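You operate a simulated robot arm through the tools that you are given. There is no shell and no other tool.

Carry out the task below with a simulated two-armed robot. There is one attempt and no reset: what you move stays moved.

## Task
Take the block out of the jig, lock the empty slide in the machine and shut the guard.
Fine: the block goes in the yellow frame; red lever left open; the jig stays locked; the other oval blocks stay.
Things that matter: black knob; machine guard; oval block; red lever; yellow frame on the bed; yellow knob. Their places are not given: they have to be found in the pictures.

It is judged by the outcome, as a careful person would: the job done as asked, and still so three seconds after it is handed in. It fails if anything else is knocked over, pushed out of place, dropped, spilled or broken.

## Robot
Two 7-joint arms with fingered hands on one trunk that stands fixed in place. Base frame: the origin is at the foot of the trunk, x ahead of it, y to its left, z up; the work surface is at about z = 0.85. Units: m, rad, N and s.
The left shoulder is at [0.06, 0.177, 0.95], the right one opposite. Each reaches about 1 m from its shoulder. Payload 4 kg a hand.
The TCP of each hand is the grasp point between the finger pads, 0.037 m short of the fingertips. In the tool frame z runs along the fingers and y along their closing line. The gripper opens to 0.124 m; its body begins 0.043 m behind the TCP. The gripper is a hand of 3 fingers: y runs from the thumb to the fingers, the wrist lies at [-0.015, -0.108, -0.202] in the tool frame, and closing takes about 1.5 s.
Orientation is that of the tool frame in the base frame, as a unit quaternion [x, y, z, w]. With the fingers straight down and the wrist toward the robot, the tool's x, y and z point along [0, 1, 0], [1, 0, 0] and [0, 0, -1] of the base frame.

## Interface
- The arms move only by the tool nudge_tool. It takes "left_motion", "right_motion" or both (then of equal length, played together; a hand with none holds still); each is a list of rows, each a list of 2 entries, a list of its own where there are three numbers: the shift along the base's x, y, z in m, then the turn, a rotation vector about the base's x, y, z in rad. In form: [[[tx, ty, tz], [rx, ry, rz]], ...]. A call has 1 to 20 rows; each row shifts and turns the commanded pose from where the row before left it. "left_jaw" and "right_jaw" are, for a hand that has rows, the closure, from 0 (fully open) to 1 (shut), set as the call begins (left out, the last holds). Rows are played at 5 a second. More than 0.05 m and 0.15 rad between two rows, or a gripper value outside its range, and nothing of the call is played. A pose out of reach is approached as far as the arm can. The call stops where the force on the tool passes 40 N (or 10 N more than at its start, if that is more) or the arm is blocked; 0.2 s more then pass. The fingers move at their own pace (about 0.072 m/s each) and stop on an object; they squeeze with about 21 N. The grip force told is the motor's: it shows also when the fingers shut on nothing. Time passes only in rows, and 0.2 s behind the last, so rows that do not move let the fingers close. The reply holds the time, the measured pose of the TCP, the force on the tool along the base axes, the opening and the grip force, in the units named above and with some noise, with the torque about the TCP (base axes, N m) and any sound that the robot's microphone picked up.
- Cameras (640 x 400 px; columns grow to the right, rows downward): "scene" is now at [0.0414, -0.0474, 1.6061]; the picture's right is [-0.57, -0.82, 0.00], its down [-0.51, 0.35, -0.79] and it looks along [0.65, -0.45, -0.62] (base axes); focal length 321 px, centre (320, 200). "left" rides on the left gripper at [-0.064, -0.076, -0.137] in its tool frame; the picture's right is [-0.84, -0.26, 0.48], its down [0.48, -0.76, 0.43] and it looks along [0.26, 0.60, 0.76] (tool axes); focal length 256 px, centre (320, 200). "right" rides on the right gripper at [0.064, -0.076, -0.137] in its tool frame; the picture's right is [-0.84, 0.26, -0.48], its down [-0.48, -0.76, 0.43] and it looks along [-0.25, 0.60, 0.76] (tool axes); focal length 256 px, centre (320, 200).
- grab_frame(camera): a new picture of that camera. It takes no simulated time.
- move_column(by): slides the trunk up (or, below 0, down) by that many m; the arms and the scene camera ride with it, the base frame stays. It gives what a move gives, with no picture.
- move_fingers(index, middle, thumb_bend, thumb_turn, hand): sets how far each is bent, from 0 (flat) to 1 (curled in); at 0.3 the hand is open as for a grip, at 0.7 the pads meet at the TCP. One left out holds its place. A second passes; each finger stops where it meets its share of the squeeze, and holds until it gets a number again. A gripper value or a shape takes the hand back. It gives what a move gives, with no picture; readings hold the bend of each and the force on the fingers (four entries, about 0 where the hand has none), thumb and palm. thumb_turn goes from beside the hand (0) to across from the fingers (1), as for a grip.
- grasp_type(shape, hand): the hand has 3 fingers and takes this shape, open, in about a second: jaw (thumb against the fingers, like two jaws); tri (thumb and two fingers); tip (a fingertip pinch); poke (one finger out to press); point (the index stretched); flat (the hand flat); cup (the hand cupped); fist (a fist). The gripper value then closes the fingers along that shape, each until it touches; the sizes above hold for jaw. It gives what a move gives, with no picture.
- aim_head(pan, tilt): turns the head with the scene camera to pan (to the left, within 1.501 rad either way) and tilt (down, from -0.506 to 1.204), counted from straight ahead of the robot. It gives what a move gives.
- point_at(camera, pixels): for up to 12 pixels [column, row] of the newest picture of that camera ("zoom" is the newest enlarged one), the place [x, y, z] in the base frame of the surface seen there, good to about 0.002 m. It takes no simulated time.
- enlarge(camera, box): a new picture of the part [left, top, right, bottom] of that camera's present view, enlarged. It takes no simulated time.
- hand_in(): hands the job in; it is judged then, once.

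Unless the task says otherwise, let go and move clear before handing in.

The tools are called as name(argument=value, ...) on one line, values as JSON. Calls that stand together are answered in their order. nudge_tool: Moves the arms, as the interface text tells. Its arguments: {"type":"object","properties":{"left_motion":{"type":"array","items":{"type":"array"}},"left_jaw":{"type":"number"},"right_motion":{"type":"array","items":{"type":"array"}},"right_jaw":{"type":"number"}},"required":[]} The other tools are called the same way: move_column (by) moves the trunk up or down; grasp_type (shape, hand) gives the hand a shape; move_fingers (index, middle, thumb_bend, thumb_turn, hand) moves the fingers one by one; aim_head (pan, tilt) turns the head that bears the scene camera; grab_frame (camera) takes a picture; point_at (camera, pixels) gives the place of the surface under pixels of a picture; enlarge (camera, box) takes an enlarged picture of a part of a camera's view; hand_in () hands the job in.

At the start:

```text
clock: 0.0
left_ee_pos: [0.5118, -0.0904, 1.2295]
left_orientation: [0.707, 0.707, -0.001, 0.0]
left_ft_force: [-0.8, 0.5, 0.6]
left_moment: [-0.03, 0.03, 0.02]
left_opening: 0.1237
left_grasp_force: 0.1
left_shape: jaw
left_bend: [0.3, 0.3, 0.3, 0.98]
left_finger forces: [0.0, 0.1, 0.0, 0.1, 0.1, 0.0]
right_ee_pos: [0.3891, -0.4747, 1.2248]
right_orientation: [0.708, 0.707, 0.0, -0.001]
right_ft_force: [-0.1, -0.2, 0.7]
right_moment: [0.01, -0.02, -0.01]
right_opening: 0.1235
right_grasp_force: 0.1
right_shape: jaw
right_bend: [0.3, 0.3, 0.3, 0.98]
right_finger forces: [0.0, 0.0, 0.1, 0.0, 0.1, 0.1]
trunk travel left (down, up): [-0.475, 0.115]
head pan, tilt (commanded): [-0.602, 0.665]
```

scene: 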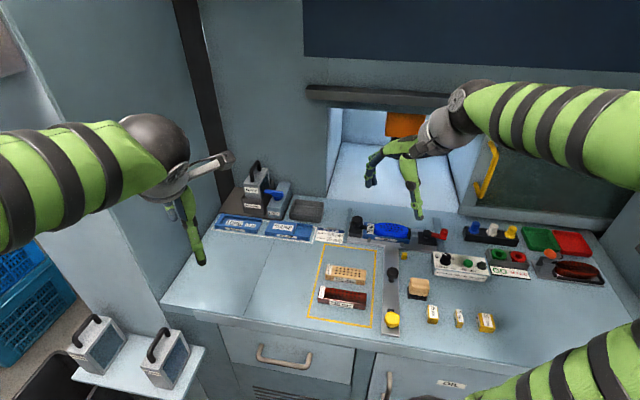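
right: 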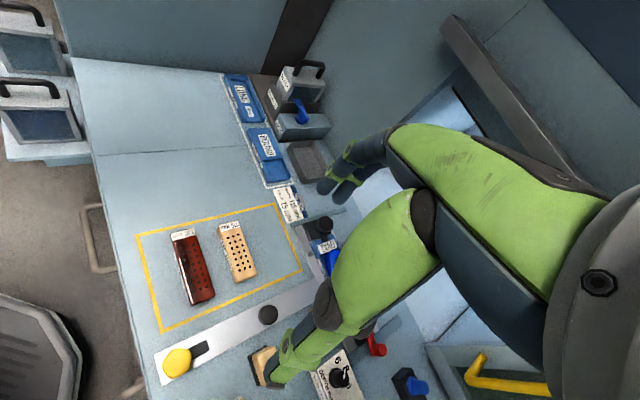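
left: 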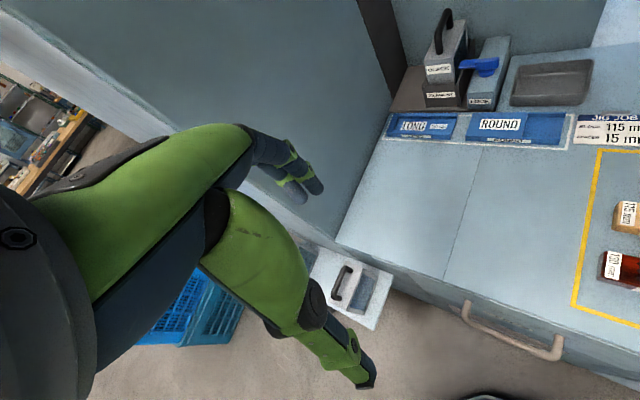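

The scene picture shows a yellow frame near pixels (345,285) with two blocks, a slide strip with black knob (392,272) and yellow knob (392,320), and a fixture with blue item and red lever (443,235). I'll enlarge the areas to make sense of them.

enlarge(camera="scene", box=[300, 200, 460, 340])

enlarge(camera="scene", box=[420, 200, 620, 340])

enlarge(camera="scene", box=[200, 140, 360, 260])

enlarge(camera="right", box=[130, 180, 450, 400])

```text
2.86 times, centred on (380, 270) of scene
```

zoom: 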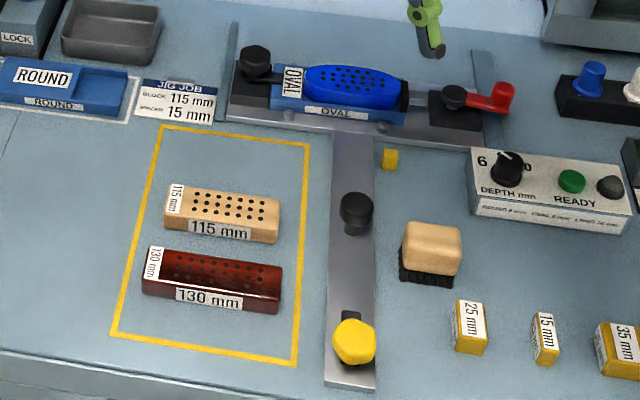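

```text
2.86 times, centred on (520, 270) of scene
```

zoom: 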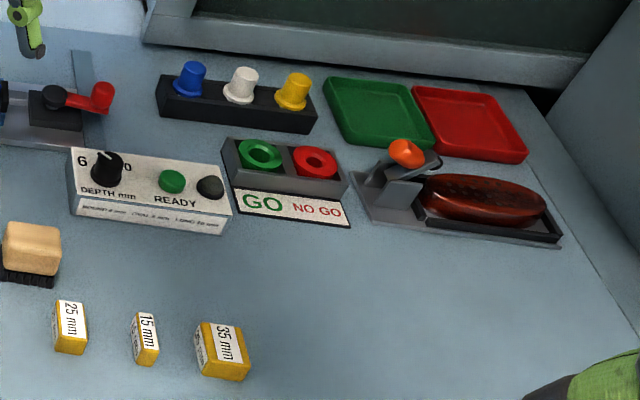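

```text
3.33 times, centred on (280, 200) of scene
```

zoom: 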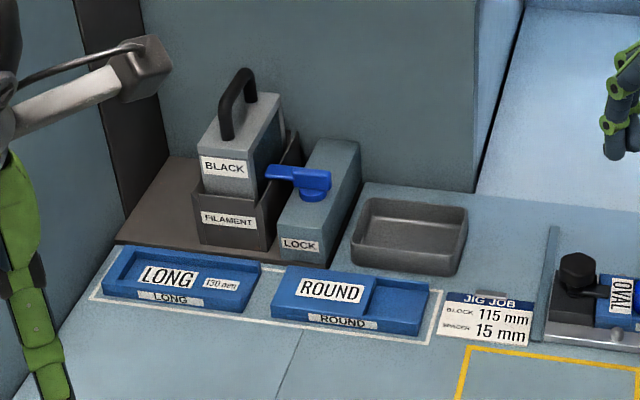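

```text
1.82 times, centred on (290, 290) of right
```

zoom: 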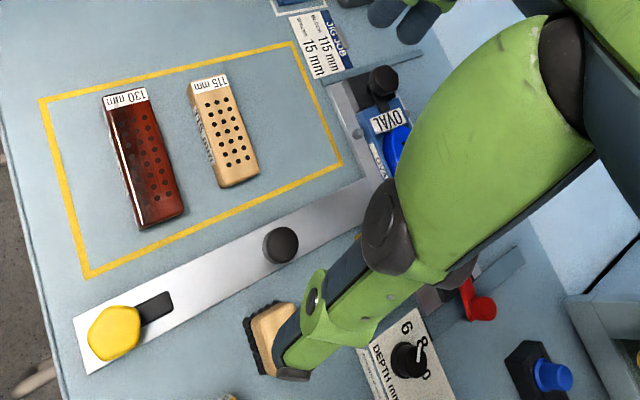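

The zoom shows a T-shaped slide: crossbar with the blue OVAL block clamped by a red lever (zoom ~490,97), black knobs, and a stem with a black knob and the yellow knob. I'll raise the view on the machine opening and locate the points in 3D.

enlarge(camera="scene", box=[330, 210, 460, 291])

enlarge(camera="scene", box=[300, 60, 540, 210])

grab_frame(camera="scene")

point_at(camera="scene", pixels=[[392, 320], [392, 272], [443, 234], [421, 234], [357, 221], [390, 231], [323, 245], [377, 249], [309, 317], [373, 326], [345, 271], [341, 295]])

```text
4.92 times, centred on (395, 250) of scene
```

zoom: 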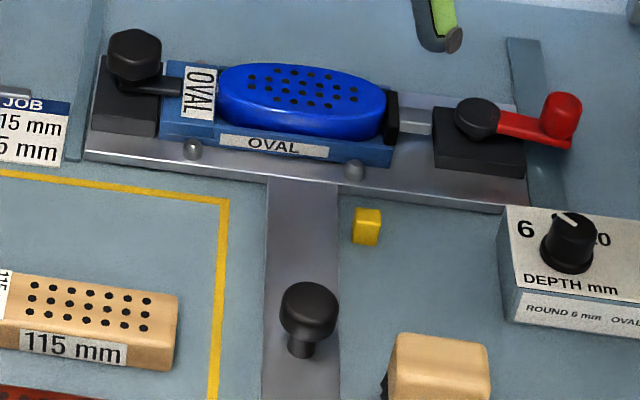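

```text
2.67 times, centred on (420, 135) of scene
```

zoom: 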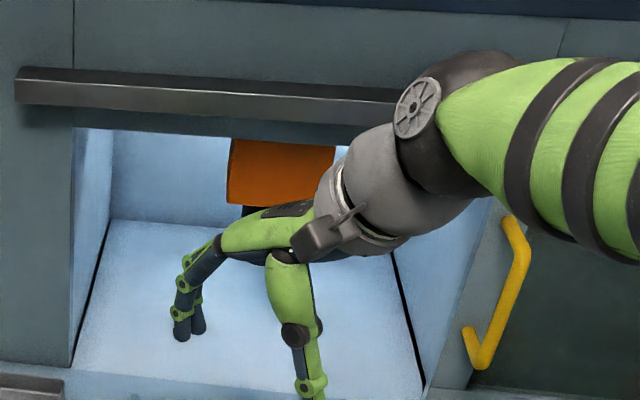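

```text
taken
```

scene: 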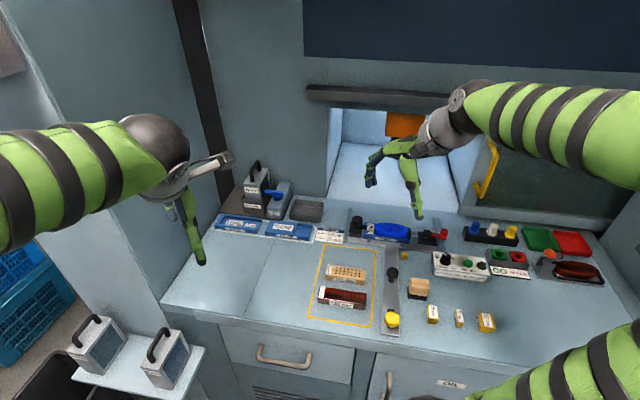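

```text
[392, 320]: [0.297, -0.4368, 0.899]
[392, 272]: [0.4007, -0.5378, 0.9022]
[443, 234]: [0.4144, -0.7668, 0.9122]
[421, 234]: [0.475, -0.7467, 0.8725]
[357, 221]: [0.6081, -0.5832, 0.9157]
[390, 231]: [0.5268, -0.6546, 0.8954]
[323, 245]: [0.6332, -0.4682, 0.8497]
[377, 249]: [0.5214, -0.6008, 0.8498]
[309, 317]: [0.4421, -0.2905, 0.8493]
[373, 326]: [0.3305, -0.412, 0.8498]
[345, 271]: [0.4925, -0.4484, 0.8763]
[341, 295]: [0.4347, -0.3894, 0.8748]
```

The slide's axis runs at about -45° in the base frame (yellow knob 0.297,-0.437; black knob 0.401,-0.538). I'll enlarge the yellow knob, the red lever and the guard to understand the mechanisms.

enlarge(camera="scene", box=[364, 290, 420, 350])

enlarge(camera="scene", box=[400, 215, 464, 255])

enlarge(camera="scene", box=[440, 120, 640, 240])

enlarge(camera="right", box=[140, 280, 300, 400])

```text
6.67 times, centred on (392, 320) of scene
```

zoom: 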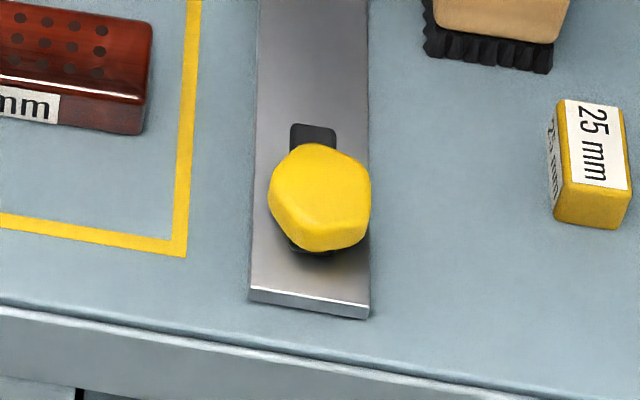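

```text
10.00 times, centred on (432, 235) of scene
```

zoom: 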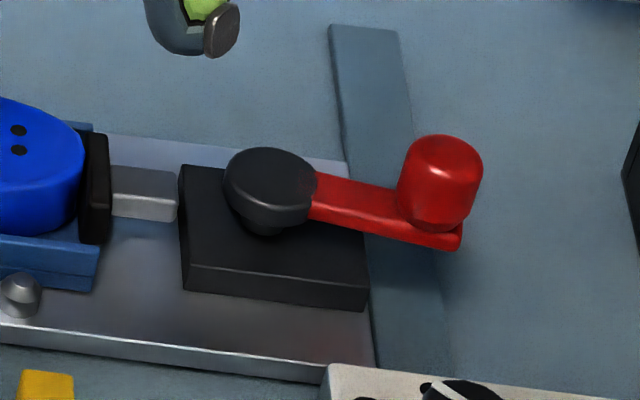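

```text
3.20 times, centred on (540, 180) of scene
```

zoom: 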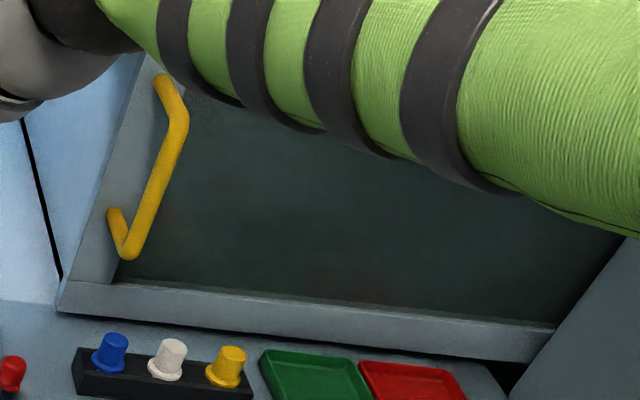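

```text
3.33 times, centred on (220, 340) of right
```

zoom: 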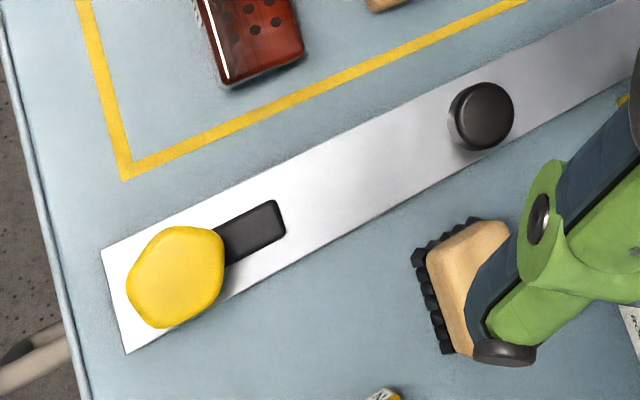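

The yellow knob has a dark bar pointing along the stem, so it likely turns about a quarter to lock; the guard looks like a sliding window with a yellow handle at zoom (150,170). Let me measure more points.

point_at(camera="scene", pixels=[[404, 255], [330, 190], [458, 210], [345, 150], [400, 205], [489, 150], [478, 193], [500, 215], [580, 225], [405, 125], [340, 93], [345, 110]])

nudge_tool(right_motion=[[[-0.04, 0.0, 0.02], [0, 0, 0]], [[-0.05, 0.0, 0.0], [0, 0, 0]], [[-0.05, 0.0, 0.0], [0, 0, 0]], [[-0.04, -0.02, 0.0], [0, 0, 0]]])

```text
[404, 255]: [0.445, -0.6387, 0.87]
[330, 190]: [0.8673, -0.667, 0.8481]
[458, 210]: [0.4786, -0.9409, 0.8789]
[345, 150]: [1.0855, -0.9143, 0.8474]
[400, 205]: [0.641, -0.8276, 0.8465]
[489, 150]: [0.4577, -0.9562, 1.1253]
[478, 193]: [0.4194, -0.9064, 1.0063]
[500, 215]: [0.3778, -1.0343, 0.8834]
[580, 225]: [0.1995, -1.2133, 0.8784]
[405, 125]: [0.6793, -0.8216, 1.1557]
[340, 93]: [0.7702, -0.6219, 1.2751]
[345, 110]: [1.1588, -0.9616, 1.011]
```

```text
clock: 1.0
left_ee_pos: [0.5126, -0.0898, 1.23]
left_orientation: [0.707, 0.707, 0.0, 0.0]
left_ft_force: [-0.8, 0.0, -0.6]
left_moment: [0.05, 0.0, -0.02]
left_opening: 0.124
left_grasp_force: 0.0
left_shape: jaw
left_bend: [0.3, 0.3, 0.3, 0.98]
left_finger forces: [0.0, 0.0, 0.1, 0.0, 0.1, 0.0]
right_ee_pos: [0.2087, -0.493, 1.2426]
right_orientation: [0.707, 0.707, 0.0, 0.0]
right_ft_force: [0.0, -0.3, -1.1]
right_moment: [0.01, -0.02, 0.01]
right_opening: 0.1239
right_grasp_force: 0.1
right_shape: jaw
right_bend: [0.3, 0.3, 0.3, 0.98]
right_finger forces: [0.1, 0.0, 0.1, 0.0, 0.0, 0.0]
trunk travel left (down, up): [-0.475, 0.115]
head pan, tilt (commanded): [-0.602, 0.665]
```

aim_head(pan=-0.8, tilt=0.55)

grab_frame(camera="scene")

grab_frame(camera="right")

```text
clock: 1.7
left_ee_pos: [0.5127, -0.089, 1.2289]
left_orientation: [0.707, 0.707, -0.001, 0.0]
left_ft_force: [-0.8, 0.3, 0.8]
left_moment: [-0.02, -0.01, -0.02]
left_opening: 0.1234
left_grasp_force: 0.0
left_shape: jaw
left_bend: [0.3, 0.3, 0.3, 0.98]
left_finger forces: [0.0, 0.0, 0.1, 0.0, 0.0, 0.0]
right_ee_pos: [0.2092, -0.4916, 1.243]
right_orientation: [0.707, 0.707, 0.0, 0.0]
right_ft_force: [-0.2, 0.5, -0.5]
right_moment: [-0.01, -0.02, 0.01]
right_opening: 0.1238
right_grasp_force: 0.0
right_shape: jaw
right_bend: [0.3, 0.3, 0.3, 0.98]
right_finger forces: [0.1, 0.0, 0.1, 0.1, 0.0, 0.0]
trunk travel left (down, up): [-0.475, 0.115]
head pan, tilt (commanded): [-0.799, 0.55]
```

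```text
taken
```

scene: 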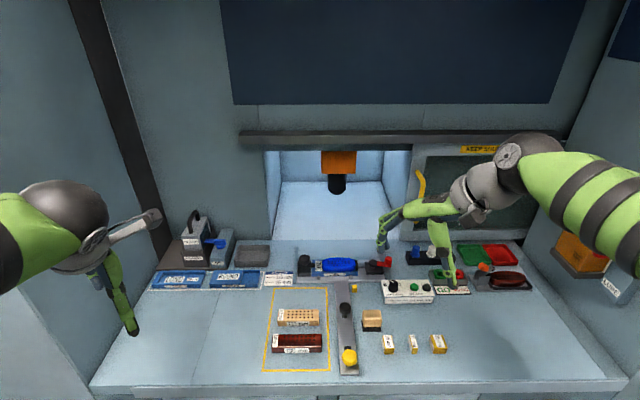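

```text
taken
```

right: 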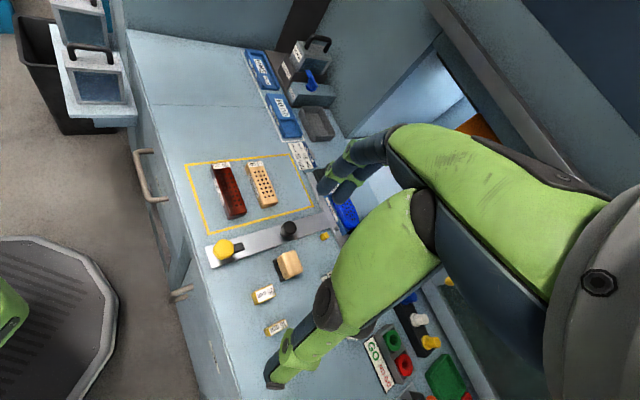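

Now the view is clear: opening with an orange tool head (340,175), guard panel with yellow handle at (420,190) to the right, slide straight in front. I'll enlarge the parts.

enlarge(camera="scene", box=[230, 120, 470, 280])

enlarge(camera="scene", box=[260, 240, 420, 380])

enlarge(camera="scene", box=[400, 130, 640, 310])

```text
2.50 times, centred on (350, 200) of scene
```

zoom: 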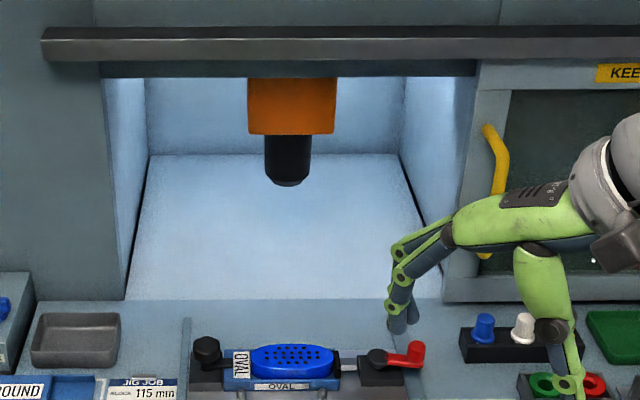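

```text
2.86 times, centred on (340, 310) of scene
```

zoom: 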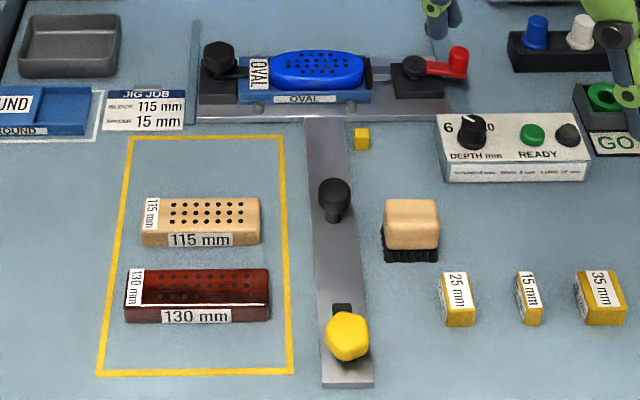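

```text
2.22 times, centred on (520, 220) of scene
```

zoom: 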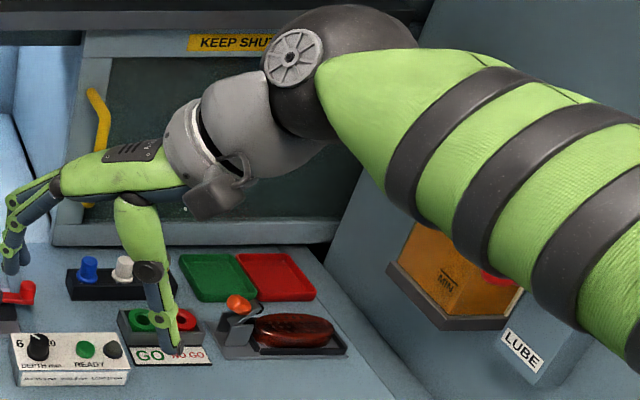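

The guard reads "KEEP SHUT" and hangs on the long rail, so it slides left over the opening. I'll now measure the slide, lever, frame and block geometry accurately from zooms.

enlarge(camera="scene", box=[290, 240, 400, 309])

point_at(camera="zoom", pixels=[[100, 75], [150, 140], [290, 110], [215, 130], [370, 130], [290, 85], [400, 130], [500, 125], [565, 115], [480, 175], [355, 270], [345, 325]])

```text
5.80 times, centred on (345, 274) of scene
```

zoom: 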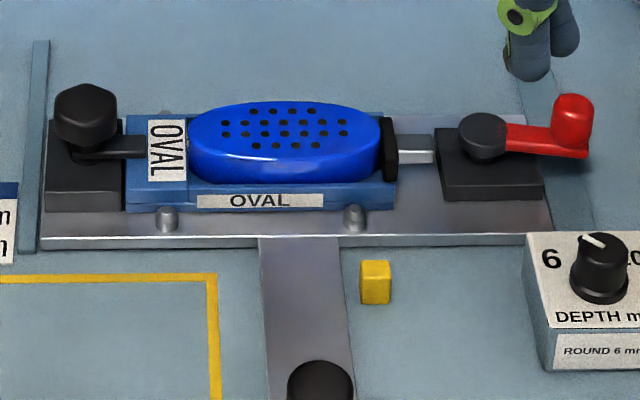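

```text
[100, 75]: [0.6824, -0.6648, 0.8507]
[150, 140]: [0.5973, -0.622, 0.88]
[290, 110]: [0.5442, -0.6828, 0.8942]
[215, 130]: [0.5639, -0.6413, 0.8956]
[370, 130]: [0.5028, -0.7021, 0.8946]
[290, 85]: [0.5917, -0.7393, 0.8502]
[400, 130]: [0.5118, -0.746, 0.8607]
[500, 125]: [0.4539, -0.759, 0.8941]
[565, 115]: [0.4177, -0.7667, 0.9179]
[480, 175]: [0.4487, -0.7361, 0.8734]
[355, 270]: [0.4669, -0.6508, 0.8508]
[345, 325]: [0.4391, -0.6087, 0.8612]
```

Block axis lies exactly along the 45° line, so the bench frame is rotated -45°. I'll zoom further onto the lever, the jig knob and the yellow knob with its cube.

enlarge(camera="scene", box=[358, 245, 406, 275])

point_at(camera="zoom", pixels=[[300, 175], [300, 240], [480, 140], [470, 215], [400, 200], [520, 250], [100, 220], [40, 230], [350, 290], [170, 290], [440, 330], [590, 330]])

enlarge(camera="scene", box=[325, 330, 373, 380])

point_at(camera="zoom", pixels=[[300, 120], [320, 215], [290, 70], [320, 300], [250, 320], [390, 320], [270, 200], [380, 200]])

```text
13.33 times, centred on (382, 260) of scene
```

zoom: 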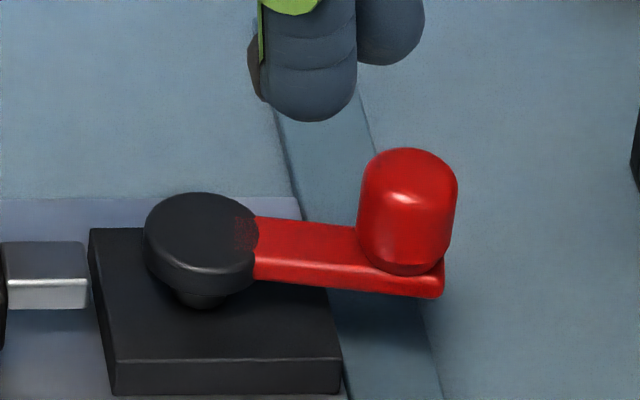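

```text
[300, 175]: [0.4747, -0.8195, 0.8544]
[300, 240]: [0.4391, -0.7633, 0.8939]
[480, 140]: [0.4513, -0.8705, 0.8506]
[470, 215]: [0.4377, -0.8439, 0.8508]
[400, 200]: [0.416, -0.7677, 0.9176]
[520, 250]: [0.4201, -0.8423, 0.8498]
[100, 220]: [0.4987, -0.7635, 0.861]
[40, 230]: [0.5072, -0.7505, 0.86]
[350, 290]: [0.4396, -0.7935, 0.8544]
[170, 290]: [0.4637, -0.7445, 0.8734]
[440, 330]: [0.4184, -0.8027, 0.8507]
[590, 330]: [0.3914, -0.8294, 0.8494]
```

```text
8.00 times, centred on (349, 355) of scene
```

zoom: 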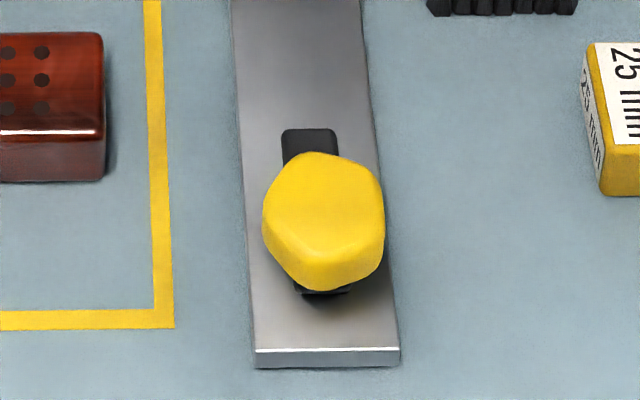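

```text
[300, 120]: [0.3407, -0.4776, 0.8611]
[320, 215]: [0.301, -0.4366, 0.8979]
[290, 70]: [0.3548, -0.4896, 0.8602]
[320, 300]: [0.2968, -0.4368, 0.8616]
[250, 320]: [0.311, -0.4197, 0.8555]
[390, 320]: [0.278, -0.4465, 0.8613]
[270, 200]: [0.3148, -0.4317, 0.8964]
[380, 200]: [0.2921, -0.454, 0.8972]
```

Plate top is z≈0.861 and the yellow knob's top ≈0.898. Next I'll zoom on the small yellow cube next to the stem and on the depth box corner to know the clearances.

enlarge(camera="scene", box=[330, 275, 402, 320])

point_at(camera="zoom", pixels=[[220, 110], [220, 135], [205, 105], [238, 105], [150, 100], [110, 30], [135, 240], [140, 300], [470, 100], [470, 160], [200, 155], [120, 250]])

enlarge(camera="scene", box=[290, 240, 350, 280])

enlarge(camera="scene", box=[255, 130, 435, 240])

point_at(camera="zoom", pixels=[[305, 110], [292, 180], [295, 60], [60, 150], [70, 350], [560, 300], [500, 340], [520, 100], [20, 40], [610, 90], [605, 230], [640, 40]])

```text
8.89 times, centred on (366, 298) of scene
```

zoom: 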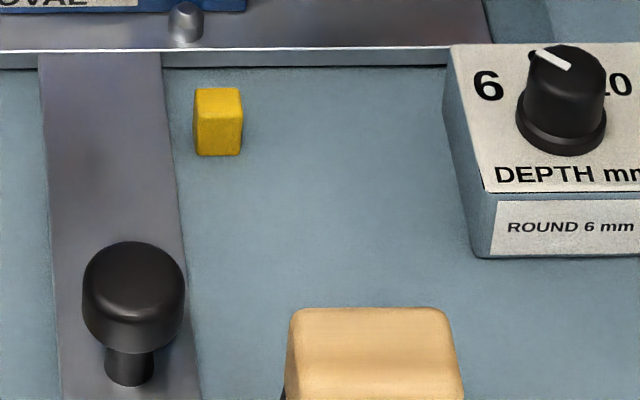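

```text
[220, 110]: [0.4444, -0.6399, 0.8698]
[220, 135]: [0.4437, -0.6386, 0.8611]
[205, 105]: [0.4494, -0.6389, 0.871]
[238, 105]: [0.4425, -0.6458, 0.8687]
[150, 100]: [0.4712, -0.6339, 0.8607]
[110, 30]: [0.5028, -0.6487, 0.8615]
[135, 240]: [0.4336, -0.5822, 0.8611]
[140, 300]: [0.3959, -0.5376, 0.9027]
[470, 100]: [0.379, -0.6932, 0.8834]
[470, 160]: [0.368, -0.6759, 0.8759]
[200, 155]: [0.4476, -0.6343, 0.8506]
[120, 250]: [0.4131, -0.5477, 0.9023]
```

```text
10.00 times, centred on (320, 260) of scene
```

zoom: 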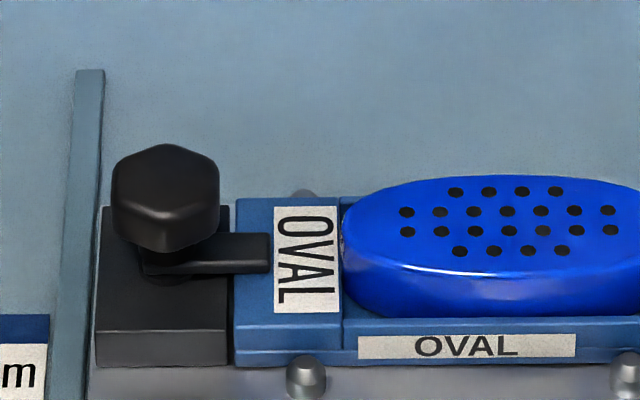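

```text
3.56 times, centred on (345, 185) of scene
```

zoom: 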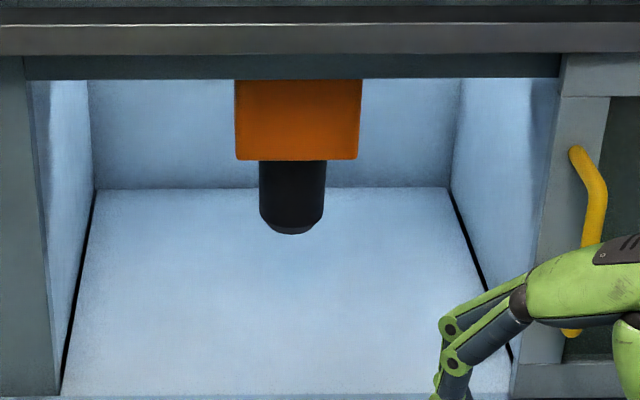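

```text
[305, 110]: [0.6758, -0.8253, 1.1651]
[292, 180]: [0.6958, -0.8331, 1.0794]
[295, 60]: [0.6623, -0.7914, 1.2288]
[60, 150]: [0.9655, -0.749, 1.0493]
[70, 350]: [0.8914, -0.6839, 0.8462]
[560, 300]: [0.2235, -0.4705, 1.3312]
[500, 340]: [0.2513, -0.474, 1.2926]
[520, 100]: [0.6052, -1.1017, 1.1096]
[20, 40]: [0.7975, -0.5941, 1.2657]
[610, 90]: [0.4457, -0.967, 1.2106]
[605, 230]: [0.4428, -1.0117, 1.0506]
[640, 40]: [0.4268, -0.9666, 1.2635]
```

The cube (f≈0.77, r≈0.138 in bench axes) sits where the yellow knob's bar would catch after the slide moves about 0.25 m, under the spindle at f≈1.10. Now I'll measure the frame, the blocks in it and the oval block itself for the placement.

enlarge(camera="scene", box=[255, 280, 345, 376])

point_at(camera="zoom", pixels=[[185, 42], [420, 42], [432, 372], [160, 372], [220, 125], [375, 125], [370, 175], [220, 175], [300, 145], [195, 225], [390, 225], [300, 260]])

enlarge(camera="scene", box=[310, 250, 366, 285])

point_at(camera="zoom", pixels=[[140, 140], [490, 140], [310, 95], [310, 150], [310, 185], [310, 215], [310, 228], [170, 240], [310, 250], [500, 190], [545, 160], [150, 80]])

```text
4.17 times, centred on (300, 328) of scene
```

zoom: 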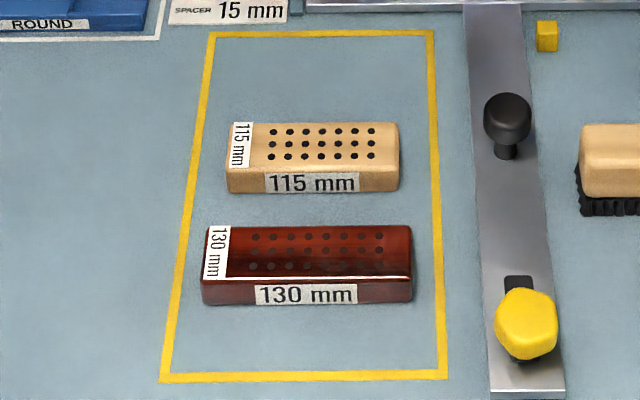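

```text
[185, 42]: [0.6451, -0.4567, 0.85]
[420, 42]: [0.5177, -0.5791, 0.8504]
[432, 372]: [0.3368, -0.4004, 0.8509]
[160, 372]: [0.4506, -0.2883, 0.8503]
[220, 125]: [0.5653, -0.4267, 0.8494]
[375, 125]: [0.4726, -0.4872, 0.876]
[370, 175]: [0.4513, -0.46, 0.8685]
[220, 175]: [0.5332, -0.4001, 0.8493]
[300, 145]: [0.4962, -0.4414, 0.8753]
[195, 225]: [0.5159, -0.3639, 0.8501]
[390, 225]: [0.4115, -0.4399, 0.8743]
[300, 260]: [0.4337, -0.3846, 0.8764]
```

```text
11.43 times, centred on (338, 268) of scene
```

zoom: 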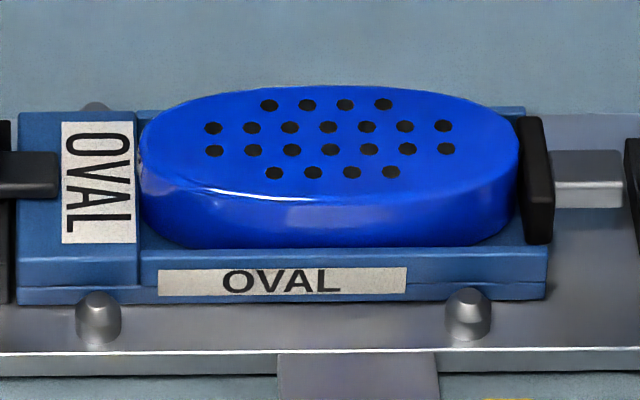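

```text
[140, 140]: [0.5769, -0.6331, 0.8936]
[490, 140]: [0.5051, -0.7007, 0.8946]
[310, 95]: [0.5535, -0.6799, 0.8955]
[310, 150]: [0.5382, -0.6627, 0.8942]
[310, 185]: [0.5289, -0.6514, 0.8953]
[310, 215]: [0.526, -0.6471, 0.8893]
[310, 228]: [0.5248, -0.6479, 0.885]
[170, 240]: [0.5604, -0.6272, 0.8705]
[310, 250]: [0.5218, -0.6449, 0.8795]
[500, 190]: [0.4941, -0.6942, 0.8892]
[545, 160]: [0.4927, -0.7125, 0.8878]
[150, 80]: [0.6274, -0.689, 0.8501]
```

Measured in bench axes: oval block at f≈0.852, r≈0.096, top z≈0.895; the free far part of the frame is f 0.68–0.785, r -0.115–0.05. I'll bring the right hand, turned -45°, high above the red lever with jaws half closed.

nudge_tool(right_motion=[[[0.02344, -0.03194, -0.0214], [0, 0, -0.0873]], [[0.02344, -0.03194, -0.0214], [0, 0, -0.0873]], [[0.02344, -0.03194, -0.0214], [0, 0, -0.0873]], [[0.02344, -0.03194, -0.0214], [0, 0, -0.0873]], [[0.02344, -0.03194, -0.0214], [0, 0, -0.0873]], [[0.02344, -0.03194, -0.0214], [0, 0, -0.0873]], [[0.02344, -0.03194, -0.0214], [0, 0, -0.0873]], [[0.02344, -0.03194, -0.0214], [0, 0, -0.0873]], [[0.02344, -0.03194, -0.0214], [0, 0, -0.0873]]], right_jaw=0.45)

grab_frame(camera="scene")

grab_frame(camera="right")

```text
clock: 3.7
left_ee_pos: [0.5133, -0.091, 1.2284]
left_orientation: [0.708, 0.707, 0.0, 0.0]
left_ft_force: [0.4, 0.2, 0.0]
left_moment: [0.03, 0.03, -0.01]
left_opening: 0.1235
left_grasp_force: 0.1
left_shape: jaw
left_bend: [0.3, 0.3, 0.3, 0.98]
left_finger forces: [0.0, 0.0, 0.0, 0.0, 0.0, 0.0]
right_ee_pos: [0.419, -0.7822, 1.0524]
right_orientation: [0.924, 0.381, 0.0, -0.001]
right_ft_force: [-0.1, 1.1, -0.8]
right_moment: [0.0, -0.02, -0.04]
right_opening: 0.0686
right_grasp_force: 0.1
right_shape: jaw
right_bend: [0.4, 0.44, 0.54, 0.99]
right_finger forces: [0.0, 0.0, 0.0, 0.1, 0.1, 0.1]
trunk travel left (down, up): [-0.475, 0.115]
head pan, tilt (commanded): [-0.799, 0.55]
```

```text
taken
```

scene: 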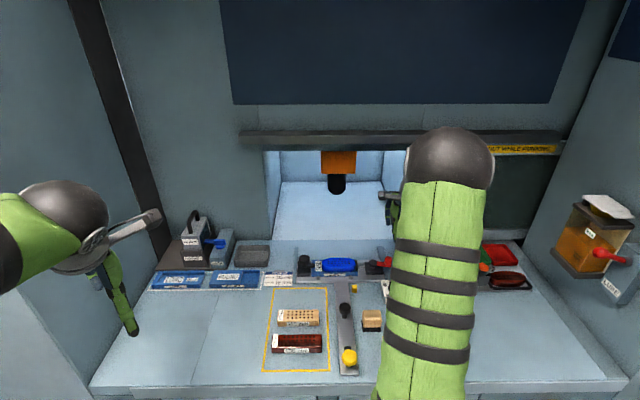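

```text
taken
```

right: 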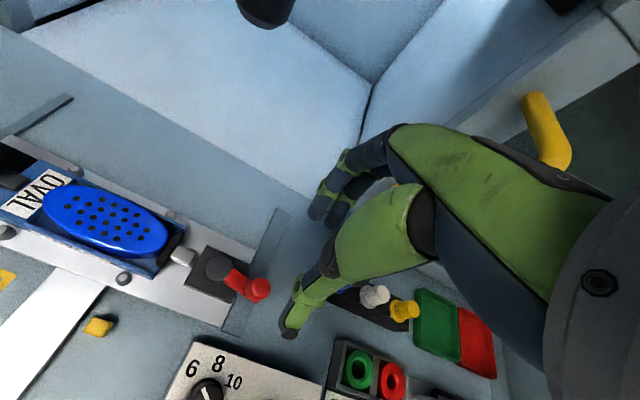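

The right camera shows the lever clearly (red knob at (259,289), pivot at (218,268)). I'll measure those and the depth box edge from this view.

enlarge(camera="right", box=[160, 210, 320, 310])

point_at(camera="zoom", pixels=[[395, 315], [420, 300], [400, 345], [230, 235], [320, 290], [255, 330], [145, 240], [90, 205], [110, 180], [340, 270], [480, 120], [420, 360]])

point_at(camera="right", pixels=[[196, 344], [330, 378], [205, 385], [98, 325], [112, 222], [50, 215], [165, 245], [180, 240], [155, 262], [60, 240], [122, 278], [180, 256]])

```text
4.00 times, centred on (240, 260) of right
```

zoom: 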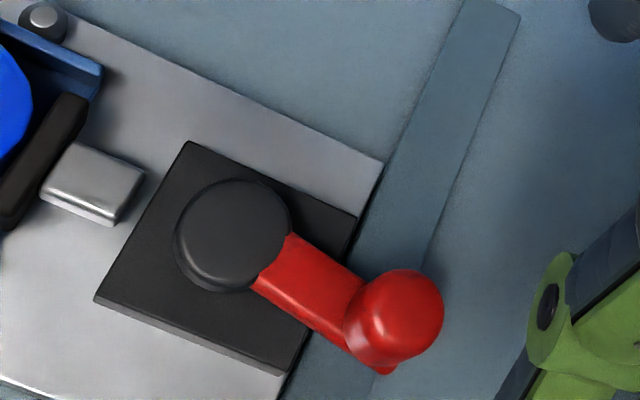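

```text
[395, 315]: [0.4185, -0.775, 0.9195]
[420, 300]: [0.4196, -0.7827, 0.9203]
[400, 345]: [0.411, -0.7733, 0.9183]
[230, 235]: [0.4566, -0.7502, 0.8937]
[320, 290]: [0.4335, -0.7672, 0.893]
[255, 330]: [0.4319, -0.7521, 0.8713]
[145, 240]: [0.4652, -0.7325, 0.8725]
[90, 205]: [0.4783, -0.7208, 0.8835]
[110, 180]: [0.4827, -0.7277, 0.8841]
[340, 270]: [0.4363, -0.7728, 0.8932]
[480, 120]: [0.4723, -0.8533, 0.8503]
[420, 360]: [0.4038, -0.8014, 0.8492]
```

```text
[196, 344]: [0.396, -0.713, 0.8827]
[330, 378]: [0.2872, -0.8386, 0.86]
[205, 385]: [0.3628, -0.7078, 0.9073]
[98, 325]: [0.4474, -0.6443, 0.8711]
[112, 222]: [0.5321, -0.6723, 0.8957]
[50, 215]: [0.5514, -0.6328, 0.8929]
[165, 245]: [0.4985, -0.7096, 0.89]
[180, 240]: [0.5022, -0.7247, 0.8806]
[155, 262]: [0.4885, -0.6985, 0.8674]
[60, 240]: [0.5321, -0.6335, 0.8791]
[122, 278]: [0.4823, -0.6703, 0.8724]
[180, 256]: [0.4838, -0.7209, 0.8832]
```

Red knob top is at (0.418,-0.777,0.920), pivot at (0.457,-0.750), and the lever leans a little toward the operator, hinting it opens that way. I'll lower the half-open hand over the red knob to z≈0.934 and check.

nudge_tool(right_motion=[[[0.0, 0.002, -0.03], [0, 0, 0]], [[0.0, 0.002, -0.03], [0, 0, 0]], [[0.0, 0.0005, -0.03], [0, 0, 0]], [[0.0, 0.0, -0.028], [0, 0, 0]]])

grab_frame(camera="right")

enlarge(camera="scene", box=[340, 220, 436, 280])

```text
clock: 4.7
left_ee_pos: [0.5118, -0.089, 1.2295]
left_orientation: [0.707, 0.707, -0.001, 0.0]
left_ft_force: [-0.2, 0.0, 0.0]
left_moment: [0.04, -0.02, -0.01]
left_opening: 0.1238
left_grasp_force: 0.1
left_shape: jaw
left_bend: [0.3, 0.3, 0.3, 0.98]
left_finger forces: [0.0, 0.0, 0.1, 0.0, 0.1, 0.0]
right_ee_pos: [0.4186, -0.7785, 0.9338]
right_orientation: [0.924, 0.382, 0.0, 0.001]
right_ft_force: [0.4, 0.6, 0.9]
right_moment: [-0.01, -0.03, 0.03]
right_opening: 0.0686
right_grasp_force: 0.1
right_shape: jaw
right_bend: [0.4, 0.44, 0.54, 0.99]
right_finger forces: [0.1, 0.0, 0.1, 0.1, 0.0, 0.0]
trunk travel left (down, up): [-0.475, 0.115]
head pan, tilt (commanded): [-0.799, 0.55]
```

```text
taken
```

right: 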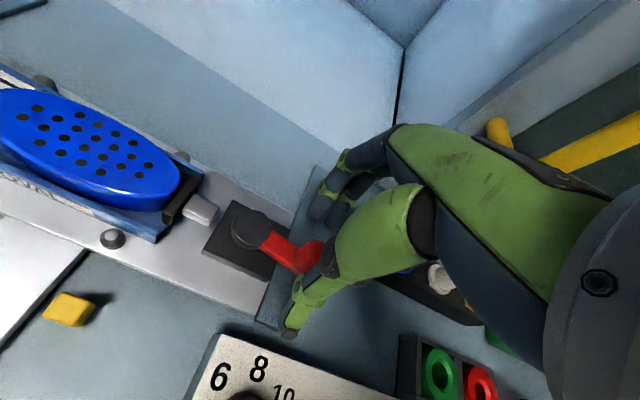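

```text
6.67 times, centred on (388, 250) of scene
```

zoom: 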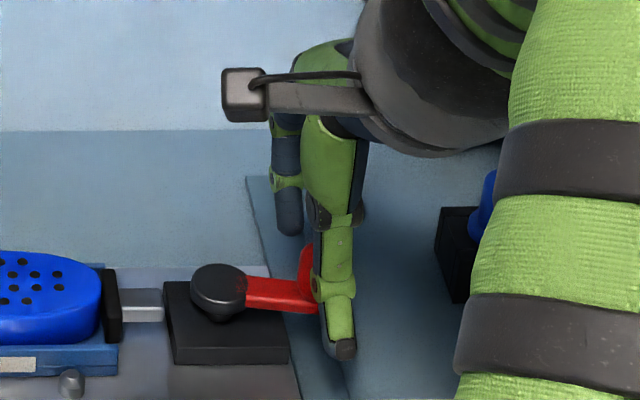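

Thumb and fingers straddle the red knob as intended. I'll close gently on it and check the grip.

nudge_tool(right_motion=[[[0, 0, 0], [0, 0, 0]], [[0, 0, 0], [0, 0, 0]], [[0, 0, 0], [0, 0, 0]], [[0, 0, 0], [0, 0, 0]], [[0, 0, 0], [0, 0, 0]], [[0, 0, 0], [0, 0, 0]]], right_jaw=0.9)

enlarge(camera="right", box=[200, 140, 400, 340])

```text
clock: 6.1
left_ee_pos: [0.5129, -0.0893, 1.2295]
left_orientation: [0.707, 0.707, 0.0, 0.0]
left_ft_force: [-0.1, 0.8, 0.0]
left_moment: [0.03, -0.03, -0.05]
left_opening: 0.1236
left_grasp_force: 0.0
left_shape: jaw
left_bend: [0.3, 0.3, 0.3, 0.98]
left_finger forces: [0.0, 0.0, 0.1, 0.1, 0.1, 0.0]
right_ee_pos: [0.4176, -0.7764, 0.9336]
right_orientation: [0.924, 0.382, -0.001, 0.0]
right_ft_force: [-3.9, 3.8, -0.9]
right_moment: [-0.07, -0.1, 0.06]
right_opening: 0.0219
right_grasp_force: 20.7
right_shape: jaw
right_bend: [0.6, 0.62, 0.64, 1.0]
right_finger forces: [10.9, 6.3, 0.0, 0.1, 21.8, 0.0]
trunk travel left (down, up): [-0.475, 0.115]
head pan, tilt (commanded): [-0.799, 0.55]
```

```text
2.00 times, centred on (300, 240) of right
```

zoom: 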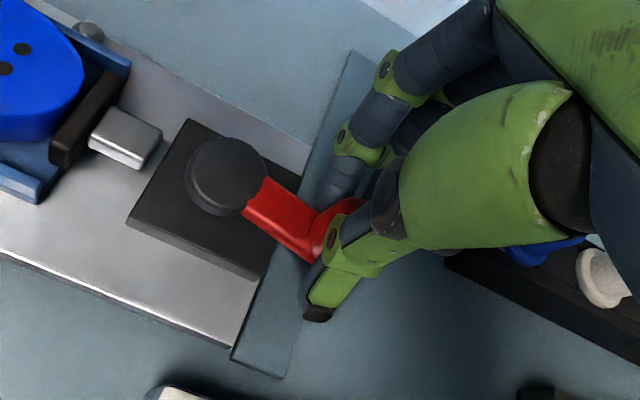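

Gripped at 0.022 m opening. I'll try swinging the lever clockwise (toward the operator) by about 20° in small rows and watch the force.

nudge_tool(right_motion=[[[-0.0012, 0.0037, 0], [0, 0, -0.06]], [[-0.0015, 0.0038, 0], [0, 0, -0.06]], [[-0.0018, 0.0038, 0], [0, 0, -0.06]], [[-0.002, 0.0037, 0], [0, 0, -0.06]]])

enlarge(camera="right", box=[140, 140, 400, 340])

```text
clock: 7.1
left_ee_pos: [0.5119, -0.0902, 1.23]
left_orientation: [0.707, 0.707, 0.0, 0.0]
left_ft_force: [-0.1, 0.0, 0.2]
left_moment: [0.03, -0.02, -0.01]
left_opening: 0.1237
left_grasp_force: 0.1
left_shape: jaw
left_bend: [0.3, 0.3, 0.3, 0.98]
left_finger forces: [0.0, 0.0, 0.0, 0.1, 0.0, 0.0]
right_ee_pos: [0.4104, -0.7621, 0.9346]
right_orientation: [0.964, 0.267, 0.0, 0.001]
right_ft_force: [-6.1, -2.9, 3.1]
right_moment: [-0.37, 0.08, -0.1]
right_opening: 0.0217
right_grasp_force: 20.5
right_shape: jaw
right_bend: [0.6, 0.62, 0.65, 1.0]
right_finger forces: [12.8, 10.6, 0.0, 0.1, 21.6, 0.0]
trunk travel left (down, up): [-0.475, 0.115]
head pan, tilt (commanded): [-0.799, 0.55]
```

```text
2.00 times, centred on (270, 240) of right
```

zoom: 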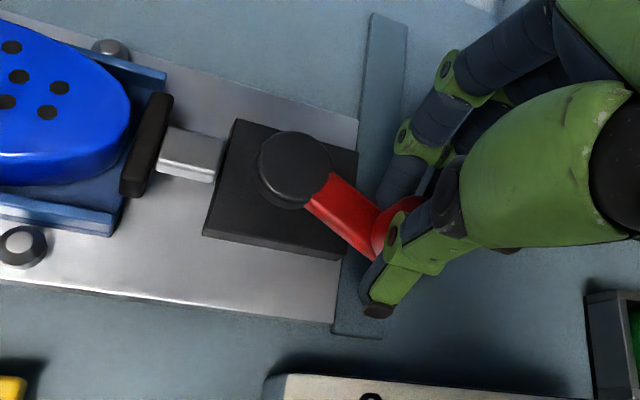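

The lever moved freely and the black pad has started to leave the block (zoom (145,145)). I'll continue the arc.

nudge_tool(right_motion=[[[-0.0011, 0.006, 0], [0, 0, -0.11]], [[-0.0004, 0.0062, 0], [0, 0, -0.11]], [[0.0004, 0.0061, 0], [0, 0, -0.11]], [[0.0013, 0.0061, 0], [0, 0, -0.11]]])

enlarge(camera="right", box=[140, 140, 400, 340])

```text
clock: 8.1
left_ee_pos: [0.5118, -0.0892, 1.2291]
left_orientation: [0.707, 0.707, 0.001, 0.0]
left_ft_force: [0.5, 0.1, 0.1]
left_moment: [0.02, 0.04, 0.01]
left_opening: 0.1235
left_grasp_force: 0.2
left_shape: jaw
left_bend: [0.3, 0.3, 0.3, 0.98]
left_finger forces: [0.1, 0.1, 0.1, 0.0, 0.1, 0.0]
right_ee_pos: [0.4127, -0.7361, 0.9345]
right_orientation: [0.999, 0.05, 0.0, 0.0]
right_ft_force: [-4.8, -1.5, 9.5]
right_moment: [-0.35, 0.21, -0.15]
right_opening: 0.0213
right_grasp_force: 20.7
right_shape: jaw
right_bend: [0.6, 0.62, 0.65, 1.0]
right_finger forces: [13.2, 10.5, 0.1, 0.0, 23.7, 0.0]
trunk travel left (down, up): [-0.475, 0.115]
head pan, tilt (commanded): [-0.799, 0.55]
```

```text
2.00 times, centred on (270, 240) of right
```

zoom: 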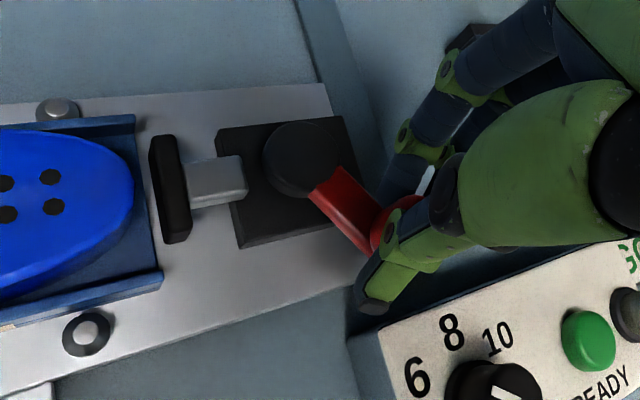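

The pad is clear of the block by ~15 mm; force stays small. I'll complete the swing.

nudge_tool(right_motion=[[[0.002, 0.0058, 0.0005], [0, 0, -0.08]], [[0.0028, 0.0054, 0.0005], [0, 0, -0.08]], [[0.0035, 0.0052, 0], [0, 0, -0.08]], [[0.0041, 0.0045, 0], [0, 0, -0.08]]])

enlarge(camera="right", box=[140, 140, 400, 340])

enlarge(camera="scene", box=[300, 220, 420, 310])

```text
clock: 9.1
left_ee_pos: [0.511, -0.0896, 1.2285]
left_orientation: [0.707, 0.707, 0.0, -0.001]
left_ft_force: [0.2, 0.3, -0.9]
left_moment: [0.03, -0.04, 0.0]
left_opening: 0.1237
left_grasp_force: 0.1
left_shape: jaw
left_bend: [0.3, 0.3, 0.3, 0.98]
left_finger forces: [0.0, 0.0, 0.0, 0.1, 0.0, 0.1]
right_ee_pos: [0.4254, -0.7152, 0.9339]
right_orientation: [0.994, -0.11, 0.0, 0.0]
right_ft_force: [-6.1, 0.8, 5.3]
right_moment: [-0.27, 0.36, -0.26]
right_opening: 0.0211
right_grasp_force: 21.0
right_shape: jaw
right_bend: [0.59, 0.62, 0.65, 0.98]
right_finger forces: [13.3, 13.9, 0.0, 0.1, 23.9, 0.0]
trunk travel left (down, up): [-0.475, 0.115]
head pan, tilt (commanded): [-0.799, 0.55]
```

```text
2.00 times, centred on (270, 240) of right
```

zoom: 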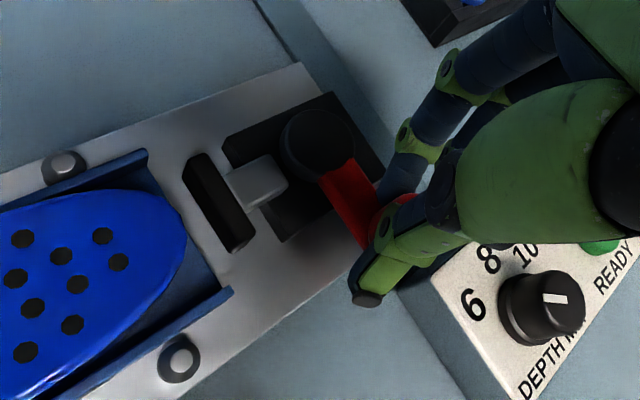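

```text
4.44 times, centred on (360, 265) of scene
```

zoom: 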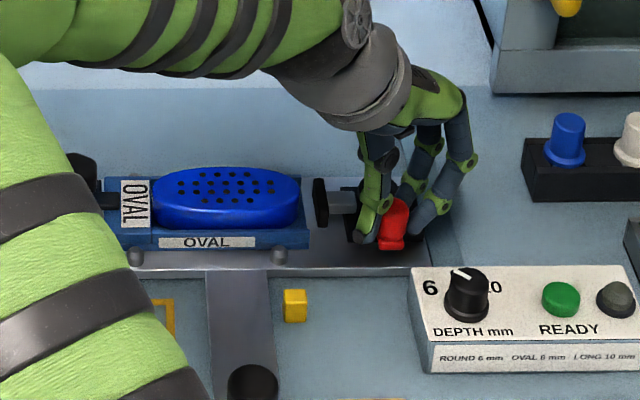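

The lever is now about 85–90° open with the pad fully back. I'll nudge a little further to see whether it meets a stop.

nudge_tool(right_motion=[[[0.003, 0.0027, 0], [0, 0, -0.06]], [[0.0033, 0.0024, 0], [0, 0, -0.06]]])

enlarge(camera="right", box=[140, 140, 400, 340])

```text
clock: 9.7
left_ee_pos: [0.5104, -0.0907, 1.2292]
left_orientation: [0.707, 0.707, 0.0, 0.0]
left_ft_force: [0.8, -0.4, -1.1]
left_moment: [0.02, 0.04, 0.02]
left_opening: 0.1237
left_grasp_force: 0.1
left_shape: jaw
left_bend: [0.3, 0.3, 0.3, 0.98]
left_finger forces: [0.0, 0.1, 0.0, 0.1, 0.0, 0.0]
right_ee_pos: [0.4281, -0.7141, 0.9344]
right_orientation: [0.986, -0.168, -0.001, 0.0]
right_ft_force: [-15.7, -7.4, 1.8]
right_moment: [-0.51, 0.66, -0.24]
right_opening: 0.0203
right_grasp_force: 20.9
right_shape: jaw
right_bend: [0.58, 0.6, 0.65, 1.0]
right_finger forces: [14.2, 18.0, 0.1, 0.0, 16.2, 0.0]
trunk travel left (down, up): [-0.475, 0.115]
head pan, tilt (commanded): [-0.799, 0.55]
```

```text
2.00 times, centred on (270, 240) of right
```

zoom: 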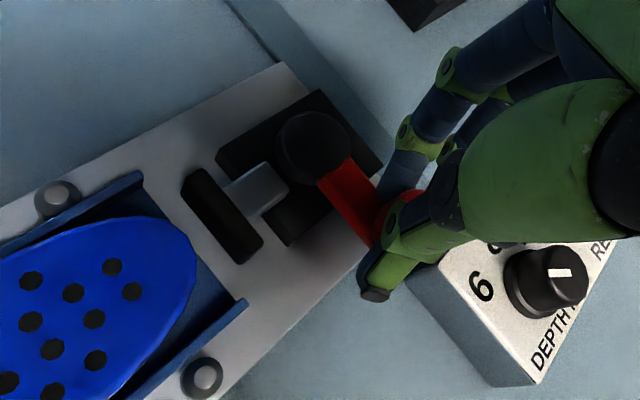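

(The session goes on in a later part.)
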